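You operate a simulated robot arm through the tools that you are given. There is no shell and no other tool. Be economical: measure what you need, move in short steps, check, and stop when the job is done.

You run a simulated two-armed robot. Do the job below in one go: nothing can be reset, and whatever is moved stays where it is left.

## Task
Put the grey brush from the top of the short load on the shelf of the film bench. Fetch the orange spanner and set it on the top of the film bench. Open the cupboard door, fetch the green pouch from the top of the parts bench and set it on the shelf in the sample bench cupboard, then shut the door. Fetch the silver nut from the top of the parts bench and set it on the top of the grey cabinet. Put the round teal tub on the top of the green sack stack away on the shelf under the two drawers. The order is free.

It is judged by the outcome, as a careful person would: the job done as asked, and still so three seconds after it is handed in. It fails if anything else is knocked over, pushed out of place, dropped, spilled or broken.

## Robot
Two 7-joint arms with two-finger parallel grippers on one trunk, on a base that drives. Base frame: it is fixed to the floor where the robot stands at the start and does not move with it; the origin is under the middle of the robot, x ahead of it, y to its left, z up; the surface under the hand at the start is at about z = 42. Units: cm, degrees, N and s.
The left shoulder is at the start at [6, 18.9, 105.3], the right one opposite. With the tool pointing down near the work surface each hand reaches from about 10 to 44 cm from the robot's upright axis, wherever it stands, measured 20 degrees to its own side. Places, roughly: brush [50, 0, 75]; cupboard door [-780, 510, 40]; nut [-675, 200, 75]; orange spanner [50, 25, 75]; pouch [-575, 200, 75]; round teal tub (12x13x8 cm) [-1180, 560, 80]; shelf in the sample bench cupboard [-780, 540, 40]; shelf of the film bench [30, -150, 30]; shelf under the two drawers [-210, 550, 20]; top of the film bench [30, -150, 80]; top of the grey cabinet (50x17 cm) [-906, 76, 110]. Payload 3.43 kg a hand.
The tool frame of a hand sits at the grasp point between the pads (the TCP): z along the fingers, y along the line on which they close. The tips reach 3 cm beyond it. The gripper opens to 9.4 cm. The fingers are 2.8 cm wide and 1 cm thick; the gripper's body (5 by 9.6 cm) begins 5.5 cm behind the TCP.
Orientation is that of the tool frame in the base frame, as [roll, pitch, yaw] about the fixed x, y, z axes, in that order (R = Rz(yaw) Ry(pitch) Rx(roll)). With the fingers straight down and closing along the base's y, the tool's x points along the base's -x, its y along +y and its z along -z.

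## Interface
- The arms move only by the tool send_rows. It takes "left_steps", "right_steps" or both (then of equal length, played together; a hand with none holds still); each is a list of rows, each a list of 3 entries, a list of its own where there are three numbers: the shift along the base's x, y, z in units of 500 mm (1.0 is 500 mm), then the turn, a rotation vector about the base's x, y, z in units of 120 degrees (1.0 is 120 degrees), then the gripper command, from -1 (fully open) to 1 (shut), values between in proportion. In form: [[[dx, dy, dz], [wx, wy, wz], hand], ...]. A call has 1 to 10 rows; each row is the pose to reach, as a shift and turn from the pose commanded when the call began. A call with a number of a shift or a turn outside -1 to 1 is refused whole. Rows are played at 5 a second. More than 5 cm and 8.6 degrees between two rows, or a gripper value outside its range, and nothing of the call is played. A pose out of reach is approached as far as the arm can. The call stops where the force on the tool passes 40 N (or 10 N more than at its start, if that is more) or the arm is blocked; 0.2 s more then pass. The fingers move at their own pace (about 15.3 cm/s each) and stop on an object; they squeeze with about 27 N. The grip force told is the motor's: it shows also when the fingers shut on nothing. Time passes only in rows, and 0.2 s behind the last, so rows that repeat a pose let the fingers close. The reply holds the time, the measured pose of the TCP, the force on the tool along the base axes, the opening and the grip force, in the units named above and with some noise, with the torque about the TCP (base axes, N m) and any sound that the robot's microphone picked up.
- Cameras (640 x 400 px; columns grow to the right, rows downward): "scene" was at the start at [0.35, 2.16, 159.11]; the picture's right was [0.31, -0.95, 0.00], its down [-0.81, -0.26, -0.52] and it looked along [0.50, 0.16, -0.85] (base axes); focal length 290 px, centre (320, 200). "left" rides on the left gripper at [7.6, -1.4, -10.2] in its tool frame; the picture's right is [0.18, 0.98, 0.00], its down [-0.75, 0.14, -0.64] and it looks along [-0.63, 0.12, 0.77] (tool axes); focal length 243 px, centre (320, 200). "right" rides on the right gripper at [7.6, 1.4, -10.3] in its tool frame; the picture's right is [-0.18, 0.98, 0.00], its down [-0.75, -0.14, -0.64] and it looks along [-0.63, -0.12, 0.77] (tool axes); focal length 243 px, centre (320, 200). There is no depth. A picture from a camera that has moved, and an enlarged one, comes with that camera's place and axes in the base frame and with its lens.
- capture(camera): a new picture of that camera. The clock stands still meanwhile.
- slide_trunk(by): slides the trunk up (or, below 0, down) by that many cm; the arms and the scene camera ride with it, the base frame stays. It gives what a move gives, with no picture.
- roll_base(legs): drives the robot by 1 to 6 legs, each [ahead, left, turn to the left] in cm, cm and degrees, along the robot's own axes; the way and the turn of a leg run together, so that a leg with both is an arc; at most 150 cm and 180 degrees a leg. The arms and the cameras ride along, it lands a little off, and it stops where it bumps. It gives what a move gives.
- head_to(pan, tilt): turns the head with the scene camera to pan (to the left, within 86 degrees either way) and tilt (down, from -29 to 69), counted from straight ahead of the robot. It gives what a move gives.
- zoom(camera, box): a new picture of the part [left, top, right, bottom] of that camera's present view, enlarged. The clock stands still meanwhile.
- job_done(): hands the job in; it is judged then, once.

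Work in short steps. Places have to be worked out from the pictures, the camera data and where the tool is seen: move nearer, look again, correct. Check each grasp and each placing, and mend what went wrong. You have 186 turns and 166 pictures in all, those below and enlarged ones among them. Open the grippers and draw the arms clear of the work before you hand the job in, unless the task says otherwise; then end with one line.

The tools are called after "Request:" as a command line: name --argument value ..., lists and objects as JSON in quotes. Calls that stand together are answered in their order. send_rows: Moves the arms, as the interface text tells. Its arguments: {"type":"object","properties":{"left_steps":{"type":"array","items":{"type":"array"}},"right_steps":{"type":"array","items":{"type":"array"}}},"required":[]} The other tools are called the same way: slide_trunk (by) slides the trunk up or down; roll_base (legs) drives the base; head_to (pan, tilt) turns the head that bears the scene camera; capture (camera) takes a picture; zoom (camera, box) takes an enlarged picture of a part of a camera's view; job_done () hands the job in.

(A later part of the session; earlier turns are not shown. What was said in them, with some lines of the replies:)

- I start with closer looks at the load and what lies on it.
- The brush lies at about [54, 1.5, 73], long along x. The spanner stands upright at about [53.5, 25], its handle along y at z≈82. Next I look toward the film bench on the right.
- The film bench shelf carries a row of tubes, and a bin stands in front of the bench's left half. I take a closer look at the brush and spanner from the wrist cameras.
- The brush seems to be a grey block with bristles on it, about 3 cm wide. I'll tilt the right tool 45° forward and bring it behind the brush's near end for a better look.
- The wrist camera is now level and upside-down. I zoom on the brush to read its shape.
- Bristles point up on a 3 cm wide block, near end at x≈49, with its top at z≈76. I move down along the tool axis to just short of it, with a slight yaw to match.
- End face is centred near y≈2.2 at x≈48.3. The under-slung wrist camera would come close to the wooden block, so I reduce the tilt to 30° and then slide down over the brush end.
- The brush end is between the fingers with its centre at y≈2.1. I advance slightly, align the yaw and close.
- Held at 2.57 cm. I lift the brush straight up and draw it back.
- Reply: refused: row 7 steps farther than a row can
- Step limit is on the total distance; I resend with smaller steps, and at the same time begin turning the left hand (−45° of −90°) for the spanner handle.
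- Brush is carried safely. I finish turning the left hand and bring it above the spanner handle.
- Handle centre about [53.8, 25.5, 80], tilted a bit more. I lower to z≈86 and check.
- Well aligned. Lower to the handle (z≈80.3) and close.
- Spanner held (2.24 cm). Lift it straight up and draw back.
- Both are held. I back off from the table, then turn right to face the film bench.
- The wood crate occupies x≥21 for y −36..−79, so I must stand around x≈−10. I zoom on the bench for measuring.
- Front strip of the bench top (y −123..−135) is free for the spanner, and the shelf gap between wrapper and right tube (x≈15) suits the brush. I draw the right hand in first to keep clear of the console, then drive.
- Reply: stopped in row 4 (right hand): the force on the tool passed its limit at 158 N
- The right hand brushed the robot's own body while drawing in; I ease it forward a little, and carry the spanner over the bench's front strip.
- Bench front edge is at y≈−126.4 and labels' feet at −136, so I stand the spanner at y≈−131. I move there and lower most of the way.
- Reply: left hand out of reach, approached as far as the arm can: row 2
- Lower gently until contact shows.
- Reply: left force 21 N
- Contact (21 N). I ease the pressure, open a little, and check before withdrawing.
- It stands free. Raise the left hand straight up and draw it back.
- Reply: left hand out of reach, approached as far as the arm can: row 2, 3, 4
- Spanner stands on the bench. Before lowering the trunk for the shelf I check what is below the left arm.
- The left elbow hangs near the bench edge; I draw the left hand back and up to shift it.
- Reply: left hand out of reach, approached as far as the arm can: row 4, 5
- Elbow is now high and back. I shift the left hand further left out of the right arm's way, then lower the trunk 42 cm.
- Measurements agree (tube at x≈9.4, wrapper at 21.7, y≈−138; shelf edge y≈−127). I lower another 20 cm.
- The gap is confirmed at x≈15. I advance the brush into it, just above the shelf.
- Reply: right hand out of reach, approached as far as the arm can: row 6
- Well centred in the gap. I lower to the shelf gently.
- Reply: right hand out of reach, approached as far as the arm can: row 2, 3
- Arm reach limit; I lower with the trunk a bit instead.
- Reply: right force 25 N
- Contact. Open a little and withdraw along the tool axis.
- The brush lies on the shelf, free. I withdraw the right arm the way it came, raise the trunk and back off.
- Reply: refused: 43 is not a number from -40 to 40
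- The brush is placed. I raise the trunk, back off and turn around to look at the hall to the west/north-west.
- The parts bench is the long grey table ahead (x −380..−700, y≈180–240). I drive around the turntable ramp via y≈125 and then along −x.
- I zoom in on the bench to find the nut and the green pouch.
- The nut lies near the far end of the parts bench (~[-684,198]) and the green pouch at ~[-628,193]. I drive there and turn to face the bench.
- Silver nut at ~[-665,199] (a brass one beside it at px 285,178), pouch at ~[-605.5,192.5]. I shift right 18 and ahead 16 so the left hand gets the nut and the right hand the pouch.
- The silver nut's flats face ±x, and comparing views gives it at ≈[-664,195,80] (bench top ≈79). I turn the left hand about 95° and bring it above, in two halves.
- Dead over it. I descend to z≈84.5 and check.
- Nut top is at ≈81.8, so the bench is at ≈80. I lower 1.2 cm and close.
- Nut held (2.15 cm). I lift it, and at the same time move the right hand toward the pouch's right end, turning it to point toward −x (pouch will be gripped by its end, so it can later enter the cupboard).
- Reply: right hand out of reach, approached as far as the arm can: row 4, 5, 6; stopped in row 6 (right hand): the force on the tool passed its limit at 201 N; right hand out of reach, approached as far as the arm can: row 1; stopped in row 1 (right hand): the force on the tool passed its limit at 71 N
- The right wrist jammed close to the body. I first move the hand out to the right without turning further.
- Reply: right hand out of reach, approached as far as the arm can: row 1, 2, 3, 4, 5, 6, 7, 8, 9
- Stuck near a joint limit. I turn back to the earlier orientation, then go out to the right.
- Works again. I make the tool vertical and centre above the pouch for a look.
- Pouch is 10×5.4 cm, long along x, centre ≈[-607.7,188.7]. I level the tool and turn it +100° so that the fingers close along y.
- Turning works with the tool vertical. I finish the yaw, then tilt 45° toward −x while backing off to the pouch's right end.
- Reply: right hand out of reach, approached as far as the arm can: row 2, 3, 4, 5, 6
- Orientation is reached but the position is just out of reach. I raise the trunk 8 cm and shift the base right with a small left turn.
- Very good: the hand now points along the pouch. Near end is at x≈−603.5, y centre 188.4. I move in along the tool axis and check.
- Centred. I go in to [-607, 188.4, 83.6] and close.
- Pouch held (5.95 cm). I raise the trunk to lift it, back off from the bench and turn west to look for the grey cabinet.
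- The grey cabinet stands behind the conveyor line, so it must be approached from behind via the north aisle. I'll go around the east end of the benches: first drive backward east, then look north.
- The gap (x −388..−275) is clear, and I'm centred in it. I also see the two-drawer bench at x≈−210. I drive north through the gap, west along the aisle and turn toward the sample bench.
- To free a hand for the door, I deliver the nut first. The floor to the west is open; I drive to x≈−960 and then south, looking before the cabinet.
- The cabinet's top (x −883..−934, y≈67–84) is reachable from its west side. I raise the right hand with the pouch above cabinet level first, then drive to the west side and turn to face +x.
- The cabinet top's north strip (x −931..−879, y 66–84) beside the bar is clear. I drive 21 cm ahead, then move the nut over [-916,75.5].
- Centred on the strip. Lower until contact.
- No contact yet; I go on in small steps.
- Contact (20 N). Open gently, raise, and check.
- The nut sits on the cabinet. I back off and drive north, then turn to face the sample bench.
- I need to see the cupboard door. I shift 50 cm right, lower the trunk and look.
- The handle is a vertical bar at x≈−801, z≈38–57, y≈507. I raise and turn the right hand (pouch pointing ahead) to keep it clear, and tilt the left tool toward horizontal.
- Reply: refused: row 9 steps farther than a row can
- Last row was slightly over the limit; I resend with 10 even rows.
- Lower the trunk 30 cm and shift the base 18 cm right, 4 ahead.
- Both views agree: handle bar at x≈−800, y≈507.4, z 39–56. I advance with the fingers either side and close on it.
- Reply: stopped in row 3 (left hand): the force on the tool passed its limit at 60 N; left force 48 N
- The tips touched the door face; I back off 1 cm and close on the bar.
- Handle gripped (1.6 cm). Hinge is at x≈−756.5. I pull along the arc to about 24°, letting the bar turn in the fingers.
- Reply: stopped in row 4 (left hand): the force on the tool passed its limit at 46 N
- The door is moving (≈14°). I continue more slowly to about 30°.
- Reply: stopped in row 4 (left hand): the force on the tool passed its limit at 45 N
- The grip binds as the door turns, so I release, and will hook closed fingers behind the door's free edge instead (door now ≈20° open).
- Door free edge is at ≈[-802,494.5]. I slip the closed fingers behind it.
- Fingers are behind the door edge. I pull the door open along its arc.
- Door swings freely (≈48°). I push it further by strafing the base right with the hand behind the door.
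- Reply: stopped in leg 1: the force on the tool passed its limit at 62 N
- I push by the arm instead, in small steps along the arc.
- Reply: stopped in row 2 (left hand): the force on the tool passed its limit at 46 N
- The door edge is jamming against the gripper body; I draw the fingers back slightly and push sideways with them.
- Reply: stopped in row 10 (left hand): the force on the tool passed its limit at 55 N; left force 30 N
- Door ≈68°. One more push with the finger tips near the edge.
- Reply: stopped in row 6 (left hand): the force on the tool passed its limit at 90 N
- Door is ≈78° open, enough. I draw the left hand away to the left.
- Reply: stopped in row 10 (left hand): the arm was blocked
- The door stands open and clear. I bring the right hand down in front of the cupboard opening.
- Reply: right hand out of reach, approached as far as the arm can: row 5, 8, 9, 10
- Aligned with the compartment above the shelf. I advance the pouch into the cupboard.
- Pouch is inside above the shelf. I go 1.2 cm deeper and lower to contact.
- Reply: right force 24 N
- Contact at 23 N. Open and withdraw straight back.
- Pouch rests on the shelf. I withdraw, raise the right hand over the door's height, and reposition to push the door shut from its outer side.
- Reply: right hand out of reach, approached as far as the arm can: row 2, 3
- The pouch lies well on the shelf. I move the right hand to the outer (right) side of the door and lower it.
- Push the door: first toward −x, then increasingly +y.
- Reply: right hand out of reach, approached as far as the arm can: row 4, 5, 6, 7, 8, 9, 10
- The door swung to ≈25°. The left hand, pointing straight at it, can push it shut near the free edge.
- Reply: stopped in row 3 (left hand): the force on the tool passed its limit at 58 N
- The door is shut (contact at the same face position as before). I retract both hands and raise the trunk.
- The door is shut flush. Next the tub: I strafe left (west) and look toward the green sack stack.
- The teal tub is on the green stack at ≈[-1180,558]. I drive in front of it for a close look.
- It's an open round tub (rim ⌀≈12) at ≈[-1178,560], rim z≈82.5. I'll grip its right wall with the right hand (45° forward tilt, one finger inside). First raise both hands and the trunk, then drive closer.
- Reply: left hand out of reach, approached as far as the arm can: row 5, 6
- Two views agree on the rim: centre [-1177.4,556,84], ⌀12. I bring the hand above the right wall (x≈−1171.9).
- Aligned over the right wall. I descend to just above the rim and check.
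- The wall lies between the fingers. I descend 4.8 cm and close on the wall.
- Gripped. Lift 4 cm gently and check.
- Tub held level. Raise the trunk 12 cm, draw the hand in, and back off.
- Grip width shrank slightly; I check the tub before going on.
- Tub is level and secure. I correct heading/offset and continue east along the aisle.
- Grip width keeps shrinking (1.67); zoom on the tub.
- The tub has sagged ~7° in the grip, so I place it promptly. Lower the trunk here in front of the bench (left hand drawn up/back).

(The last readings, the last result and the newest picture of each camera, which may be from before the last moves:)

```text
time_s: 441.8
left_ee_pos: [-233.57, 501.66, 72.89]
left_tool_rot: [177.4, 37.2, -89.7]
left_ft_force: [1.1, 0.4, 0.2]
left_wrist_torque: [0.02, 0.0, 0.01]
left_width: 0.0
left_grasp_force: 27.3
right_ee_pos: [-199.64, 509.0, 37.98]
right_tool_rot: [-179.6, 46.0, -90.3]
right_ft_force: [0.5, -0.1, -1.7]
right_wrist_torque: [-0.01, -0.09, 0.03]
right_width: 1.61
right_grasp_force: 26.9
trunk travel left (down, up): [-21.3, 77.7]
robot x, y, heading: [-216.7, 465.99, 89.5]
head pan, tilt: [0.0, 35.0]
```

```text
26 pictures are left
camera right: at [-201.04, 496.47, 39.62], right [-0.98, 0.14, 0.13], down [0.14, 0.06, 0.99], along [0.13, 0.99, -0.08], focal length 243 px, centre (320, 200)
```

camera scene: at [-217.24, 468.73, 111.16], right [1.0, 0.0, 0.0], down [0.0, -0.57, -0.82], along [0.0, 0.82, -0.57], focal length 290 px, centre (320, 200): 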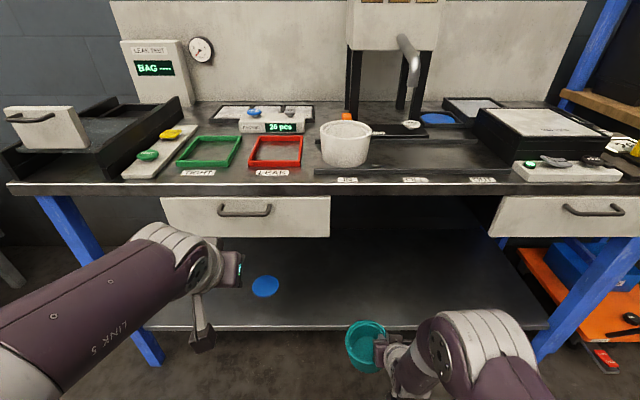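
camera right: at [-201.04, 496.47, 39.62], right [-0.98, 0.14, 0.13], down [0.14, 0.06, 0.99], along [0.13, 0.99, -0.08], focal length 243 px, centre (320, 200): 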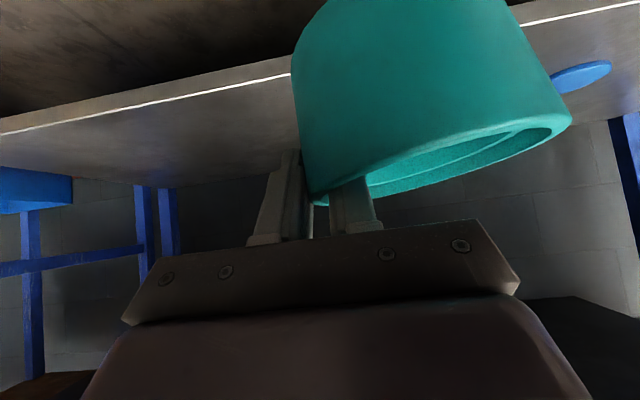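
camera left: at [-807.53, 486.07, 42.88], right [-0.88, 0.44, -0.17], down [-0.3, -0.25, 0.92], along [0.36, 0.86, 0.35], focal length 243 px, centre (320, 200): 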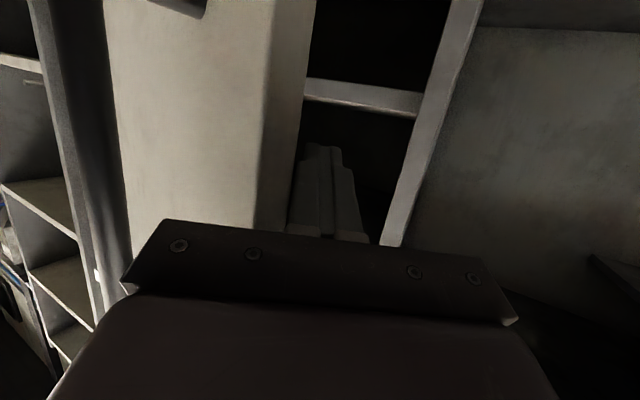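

Tub is in front of the shelf; the blue disc on the shelf is at x≈−238, well clear. I extend in over the shelf.

Request:
send_rows --right_steps '[[[0, 0.085, -0.01], [0, 0, 0], 1], [[0, 0.17, -0.02], [0, 0, 0], 1], [[0, 0.255, -0.03], [0, 0, 0], 1], [[0, 0.34, -0.04], [0, 0, 0], 1], [[0, 0.425, -0.05], [0, 0, 0], 1], [[0, 0.5, -0.06], [0, 0, 0], 1], [[0, 0.57, -0.07], [0, 0, 0], 1], [[0, 0.59, -0.1], [0, 0, 0], 1]]'

Request:
capture --camera "right"

Request:
zoom --camera "scene" --box '[230, 220, 470, 370]'

```text
time_s: 443.6
left_ee_pos: [-233.52, 501.77, 72.9]
left_tool_rot: [177.4, 37.2, -89.6]
left_ft_force: [-0.4, -0.1, 0.0]
left_wrist_torque: [-0.04, -0.02, 0.01]
left_width: 0.0
left_grasp_force: 26.7
right_ee_pos: [-199.53, 538.55, 32.93]
right_tool_rot: [-179.7, 45.9, -90.3]
right_ft_force: [0.8, 1.1, -2.2]
right_wrist_torque: [-0.01, -0.08, 0.03]
right_width: 1.61
right_grasp_force: 26.6
trunk travel left (down, up): [-21.3, 77.7]
robot x, y, heading: [-217.35, 465.74, 89.6]
head pan, tilt: [0.0, 35.0]
```

```text
25 pictures are left
camera right: at [-201.01, 525.94, 34.59], right [-0.98, 0.14, 0.13], down [0.14, 0.06, 0.99], along [0.13, 0.99, -0.08], focal length 243 px, centre (320, 200)
```

right: 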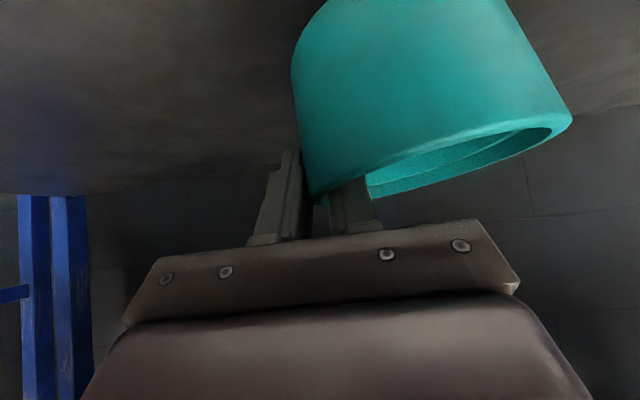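

```text
2.67 times, centred on (350, 295) of scene
camera zoom: at [-217.24, 468.75, 111.17], right [1.0, 0.0, 0.0], down [0.0, -0.57, -0.82], along [0.0, 0.82, -0.57], focal length 774 px, centre (240, -53)
```

zoom: 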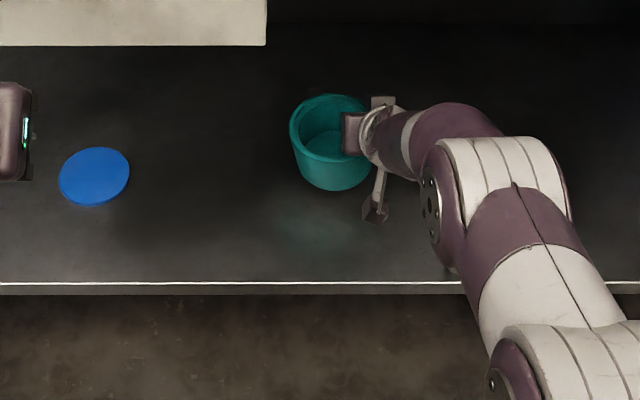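

I level the sagged tub by rolling the hand 8° about y, then lower step by step.

Request:
send_rows --right_steps '[[[0, 0, -0.01], [0, 0.033, 0], 1], [[0, 0, -0.03], [0, 0.066, 0], 1], [[0, 0, -0.05], [0, 0.066, 0], 1], [[0, 0, -0.065], [0, 0.066, 0], 1]]'

Request:
capture --camera "right"

```text
time_s: 444.6
left_ee_pos: [-233.54, 501.7, 72.86]
left_tool_rot: [177.5, 37.2, -89.7]
left_ft_force: [0.0, 0.8, 0.2]
left_wrist_torque: [0.02, 0.01, -0.04]
left_width: 0.0
left_grasp_force: 27.1
right_ee_pos: [-199.63, 538.68, 29.74]
right_tool_rot: [169.0, 45.4, -98.4]
right_ft_force: [-0.2, -0.1, -1.7]
right_wrist_torque: [0.0, -0.09, -0.01]
right_width: 1.58
right_grasp_force: 27.2
right hand out of reach, approached as far as the arm can: row 1
trunk travel left (down, up): [-21.3, 77.7]
robot x, y, heading: [-216.93, 466.14, 89.7]
head pan, tilt: [0.0, 35.0]
```

```text
23 pictures are left
camera right: at [-200.82, 525.95, 31.56], right [-0.95, 0.14, 0.26], down [0.27, 0.06, 0.96], along [0.12, 0.99, -0.1], focal length 243 px, centre (320, 200)
```

right: 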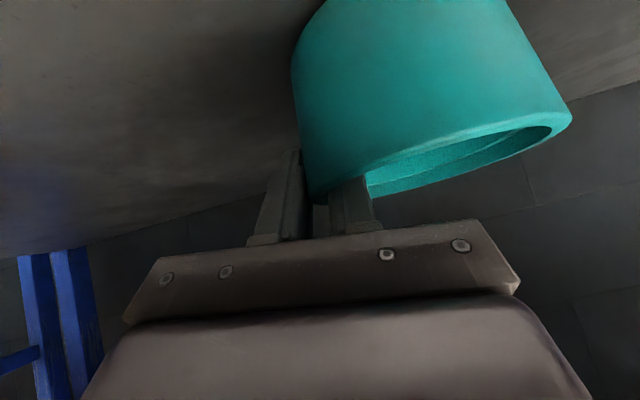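

Now nearly level. Lower to contact in small steps.

Request:
send_rows --right_steps '[[[0, 0, -0.01], [0, 0, 0], 1], [[0, 0, -0.02], [0, 0, 0], 1], [[0, 0, -0.03], [0, 0, 0], 1]]'

```text
time_s: 445.4
left_ee_pos: [-233.59, 501.55, 72.96]
left_tool_rot: [177.4, 37.4, -89.7]
left_ft_force: [0.4, -1.2, 0.2]
left_wrist_torque: [0.02, -0.01, 0.0]
left_width: 0.0
left_grasp_force: 26.8
right_ee_pos: [-199.49, 538.79, 28.83]
right_tool_rot: [169.0, 45.9, -98.5]
right_ft_force: [2.4, 3.7, 18.7]
right_wrist_torque: [-0.42, 0.16, -0.04]
right_width: 1.58
right_grasp_force: 27.6
trunk travel left (down, up): [-21.3, 77.7]
robot x, y, heading: [-217.29, 465.62, 90.0]
head pan, tilt: [0.0, 35.0]
```

Contact (19 N). Open gently and look.

Request:
send_rows --right_steps '[[[0, 0, 0.004], [0, 0, 0], 0.62], [[0, 0, 0.004], [0, 0, 0], 0.5], [[0, 0, 0.004], [0, 0, 0], 0.3], [[0, 0, 0.004], [0, 0, 0], 0.1], [[0, 0, 0.004], [0, 0, 0], 0.1]]'

Request:
capture --camera "right"

```text
time_s: 446.6
left_ee_pos: [-233.62, 501.6, 72.88]
left_tool_rot: [177.3, 37.2, -89.8]
left_ft_force: [0.1, 0.8, 0.7]
left_wrist_torque: [0.0, -0.03, -0.01]
left_width: 0.01
left_grasp_force: 27.3
right_ee_pos: [-199.52, 538.59, 28.41]
right_tool_rot: [168.9, 45.2, -98.4]
right_ft_force: [0.0, 0.1, -0.4]
right_wrist_torque: [-0.03, 0.03, 0.01]
right_width: 4.22
right_grasp_force: 0.0
trunk travel left (down, up): [-21.3, 77.7]
robot x, y, heading: [-217.23, 466.16, 89.9]
head pan, tilt: [0.0, 35.0]
```

```text
22 pictures are left
camera right: at [-200.81, 525.98, 30.25], right [-0.96, 0.14, 0.26], down [0.27, 0.06, 0.96], along [0.12, 0.99, -0.1], focal length 243 px, centre (320, 200)
```

right: 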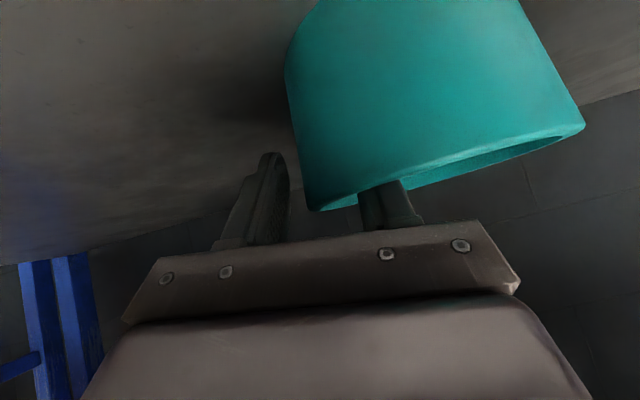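

Free of the wall. Raise straight up 5.5 cm, then draw back.

Request:
send_rows --right_steps '[[[0, 0, 0.03], [0, 0, 0], 0.1], [[0, 0, 0.07], [0, 0, 0], 0.1], [[0, 0, 0.11], [0, 0, 0], 0.1], [[0, -0.02, 0.14], [0, 0, 0], 0.1], [[0, -0.1, 0.15], [0, 0, 0], 0.1], [[0, -0.19, 0.15], [0, 0, 0], 0.1], [[0, -0.28, 0.15], [0, 0, 0], 0.1], [[0, -0.37, 0.15], [0, 0, 0], 0.1], [[0, -0.46, 0.15], [0, 0, 0], 0.1], [[0, -0.54, 0.15], [0, 0, 0], 0.1]]'

Request:
zoom --camera "scene" --box '[230, 220, 470, 370]'

```text
time_s: 448.8
left_ee_pos: [-233.61, 501.63, 72.94]
left_tool_rot: [177.5, 37.2, -89.7]
left_ft_force: [-0.5, 0.1, 0.6]
left_wrist_torque: [0.04, 0.0, -0.02]
left_width: 0.01
left_grasp_force: 27.2
right_ee_pos: [-198.23, 511.72, 36.17]
right_tool_rot: [168.6, 45.2, -98.4]
right_ft_force: [-0.6, 0.1, 0.0]
right_wrist_torque: [0.0, 0.01, 0.0]
right_width: 4.27
right_grasp_force: 0.0
right hand out of reach, approached as far as the arm can: row 7, 8, 9, 10
trunk travel left (down, up): [-21.3, 77.7]
robot x, y, heading: [-217.39, 466.02, 89.8]
head pan, tilt: [0.0, 35.0]
```

```text
2.67 times, centred on (350, 295) of scene
camera zoom: at [-217.24, 468.73, 111.17], right [1.0, 0.0, 0.0], down [0.0, -0.57, -0.82], along [0.0, 0.82, -0.57], focal length 774 px, centre (240, -53)
```

zoom: 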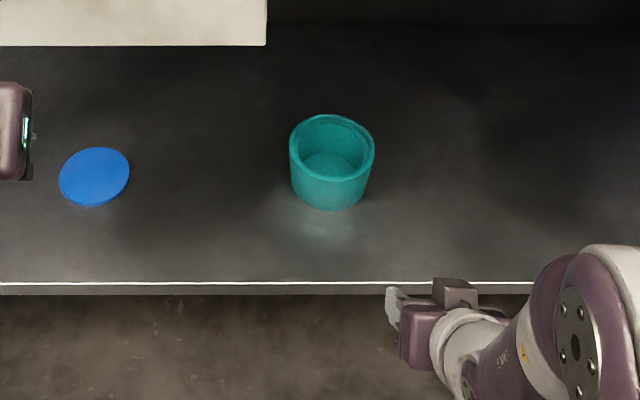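

The tub stands upright on the shelf. I back the robot away and open both grippers.

Request:
roll_base --legs '[[-38, 0, 0]]'

Request:
slide_trunk --by 25

Request:
send_rows --left_steps '[[[0, 0, 0], [0, 0, 0], 0], [[0, 0, 0], [0, 0, 0], -1], [[0, 0, 0], [0, 0, 0], -1], [[0, 0, 0], [0, 0, 0], -1]]' --right_steps '[[[0, 0, 0], [0, 0, 0], 0], [[0, 0, 0], [0, 0, 0], -1], [[0, 0, 0], [0, 0, 0], -1], [[0, 0, 0], [0, 0, 0], -1]]'

Request:
capture --camera "scene"

```text
time_s: 451.2
left_ee_pos: [-233.65, 463.64, 72.88]
left_tool_rot: [177.4, 37.1, -89.5]
left_ft_force: [0.2, 0.1, 0.2]
left_wrist_torque: [0.04, 0.0, 0.0]
left_width: 0.0
left_grasp_force: 27.9
right_ee_pos: [-198.41, 473.83, 36.05]
right_tool_rot: [168.6, 45.1, -98.1]
right_ft_force: [0.5, -0.5, 0.0]
right_wrist_torque: [-0.01, -0.01, -0.04]
right_width: 4.25
right_grasp_force: 0.1
trunk travel left (down, up): [-21.3, 77.7]
robot x, y, heading: [-217.16, 427.92, 90.2]
head pan, tilt: [0.0, 35.0]
```

```text
time_s: 453.8
left_ee_pos: [-233.68, 463.74, 97.95]
left_tool_rot: [177.4, 37.2, -89.5]
left_ft_force: [0.2, -0.4, -0.3]
left_wrist_torque: [0.01, 0.01, 0.01]
left_width: 0.0
left_grasp_force: 26.9
right_ee_pos: [-198.49, 473.94, 61.04]
right_tool_rot: [168.6, 45.1, -98.1]
right_ft_force: [-0.2, -0.6, 0.0]
right_wrist_torque: [0.02, -0.01, -0.03]
right_width: 4.22
right_grasp_force: 0.0
trunk travel left (down, up): [-46.3, 52.7]
robot x, y, heading: [-217.47, 427.61, 89.8]
head pan, tilt: [0.0, 35.0]
```

```text
time_s: 454.8
left_ee_pos: [-233.72, 463.57, 97.88]
left_tool_rot: [177.3, 37.2, -89.5]
left_ft_force: [-1.2, 0.4, -0.4]
left_wrist_torque: [0.0, -0.01, -0.01]
left_width: 9.41
left_grasp_force: 0.0
right_ee_pos: [-198.53, 473.8, 61.0]
right_tool_rot: [168.6, 45.0, -98.0]
right_ft_force: [-0.6, -0.1, 0.6]
right_wrist_torque: [-0.01, -0.03, 0.01]
right_width: 9.38
right_grasp_force: 0.1
trunk travel left (down, up): [-46.3, 52.7]
robot x, y, heading: [-217.17, 427.92, 89.8]
head pan, tilt: [0.0, 35.0]
```

```text
20 pictures are left
camera scene: at [-217.32, 430.67, 136.17], right [1.0, 0.0, 0.0], down [0.0, -0.57, -0.82], along [0.0, 0.82, -0.57], focal length 290 px, centre (320, 200)
```

scene: 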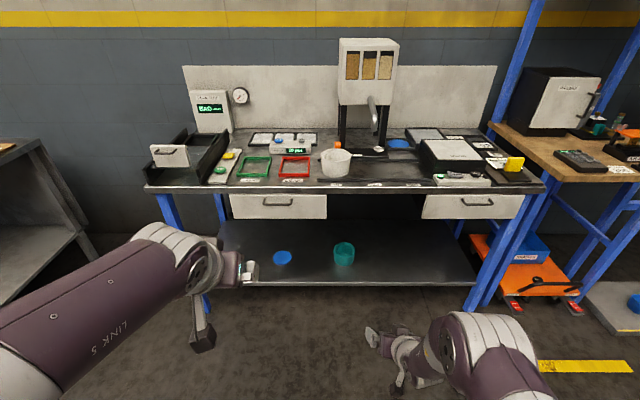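

All five items are in place, both grippers are open and the arms are clear, so I hand the job in.

Request:
job_done

```text
The job is handed in.
```

The job is handed in: the brush is on the film bench shelf, the spanner on the film bench top, the nut on the grey cabinet, the pouch on the shelf in the sample bench cupboard with its door shut, and the teal tub on the shelf under the two drawers.
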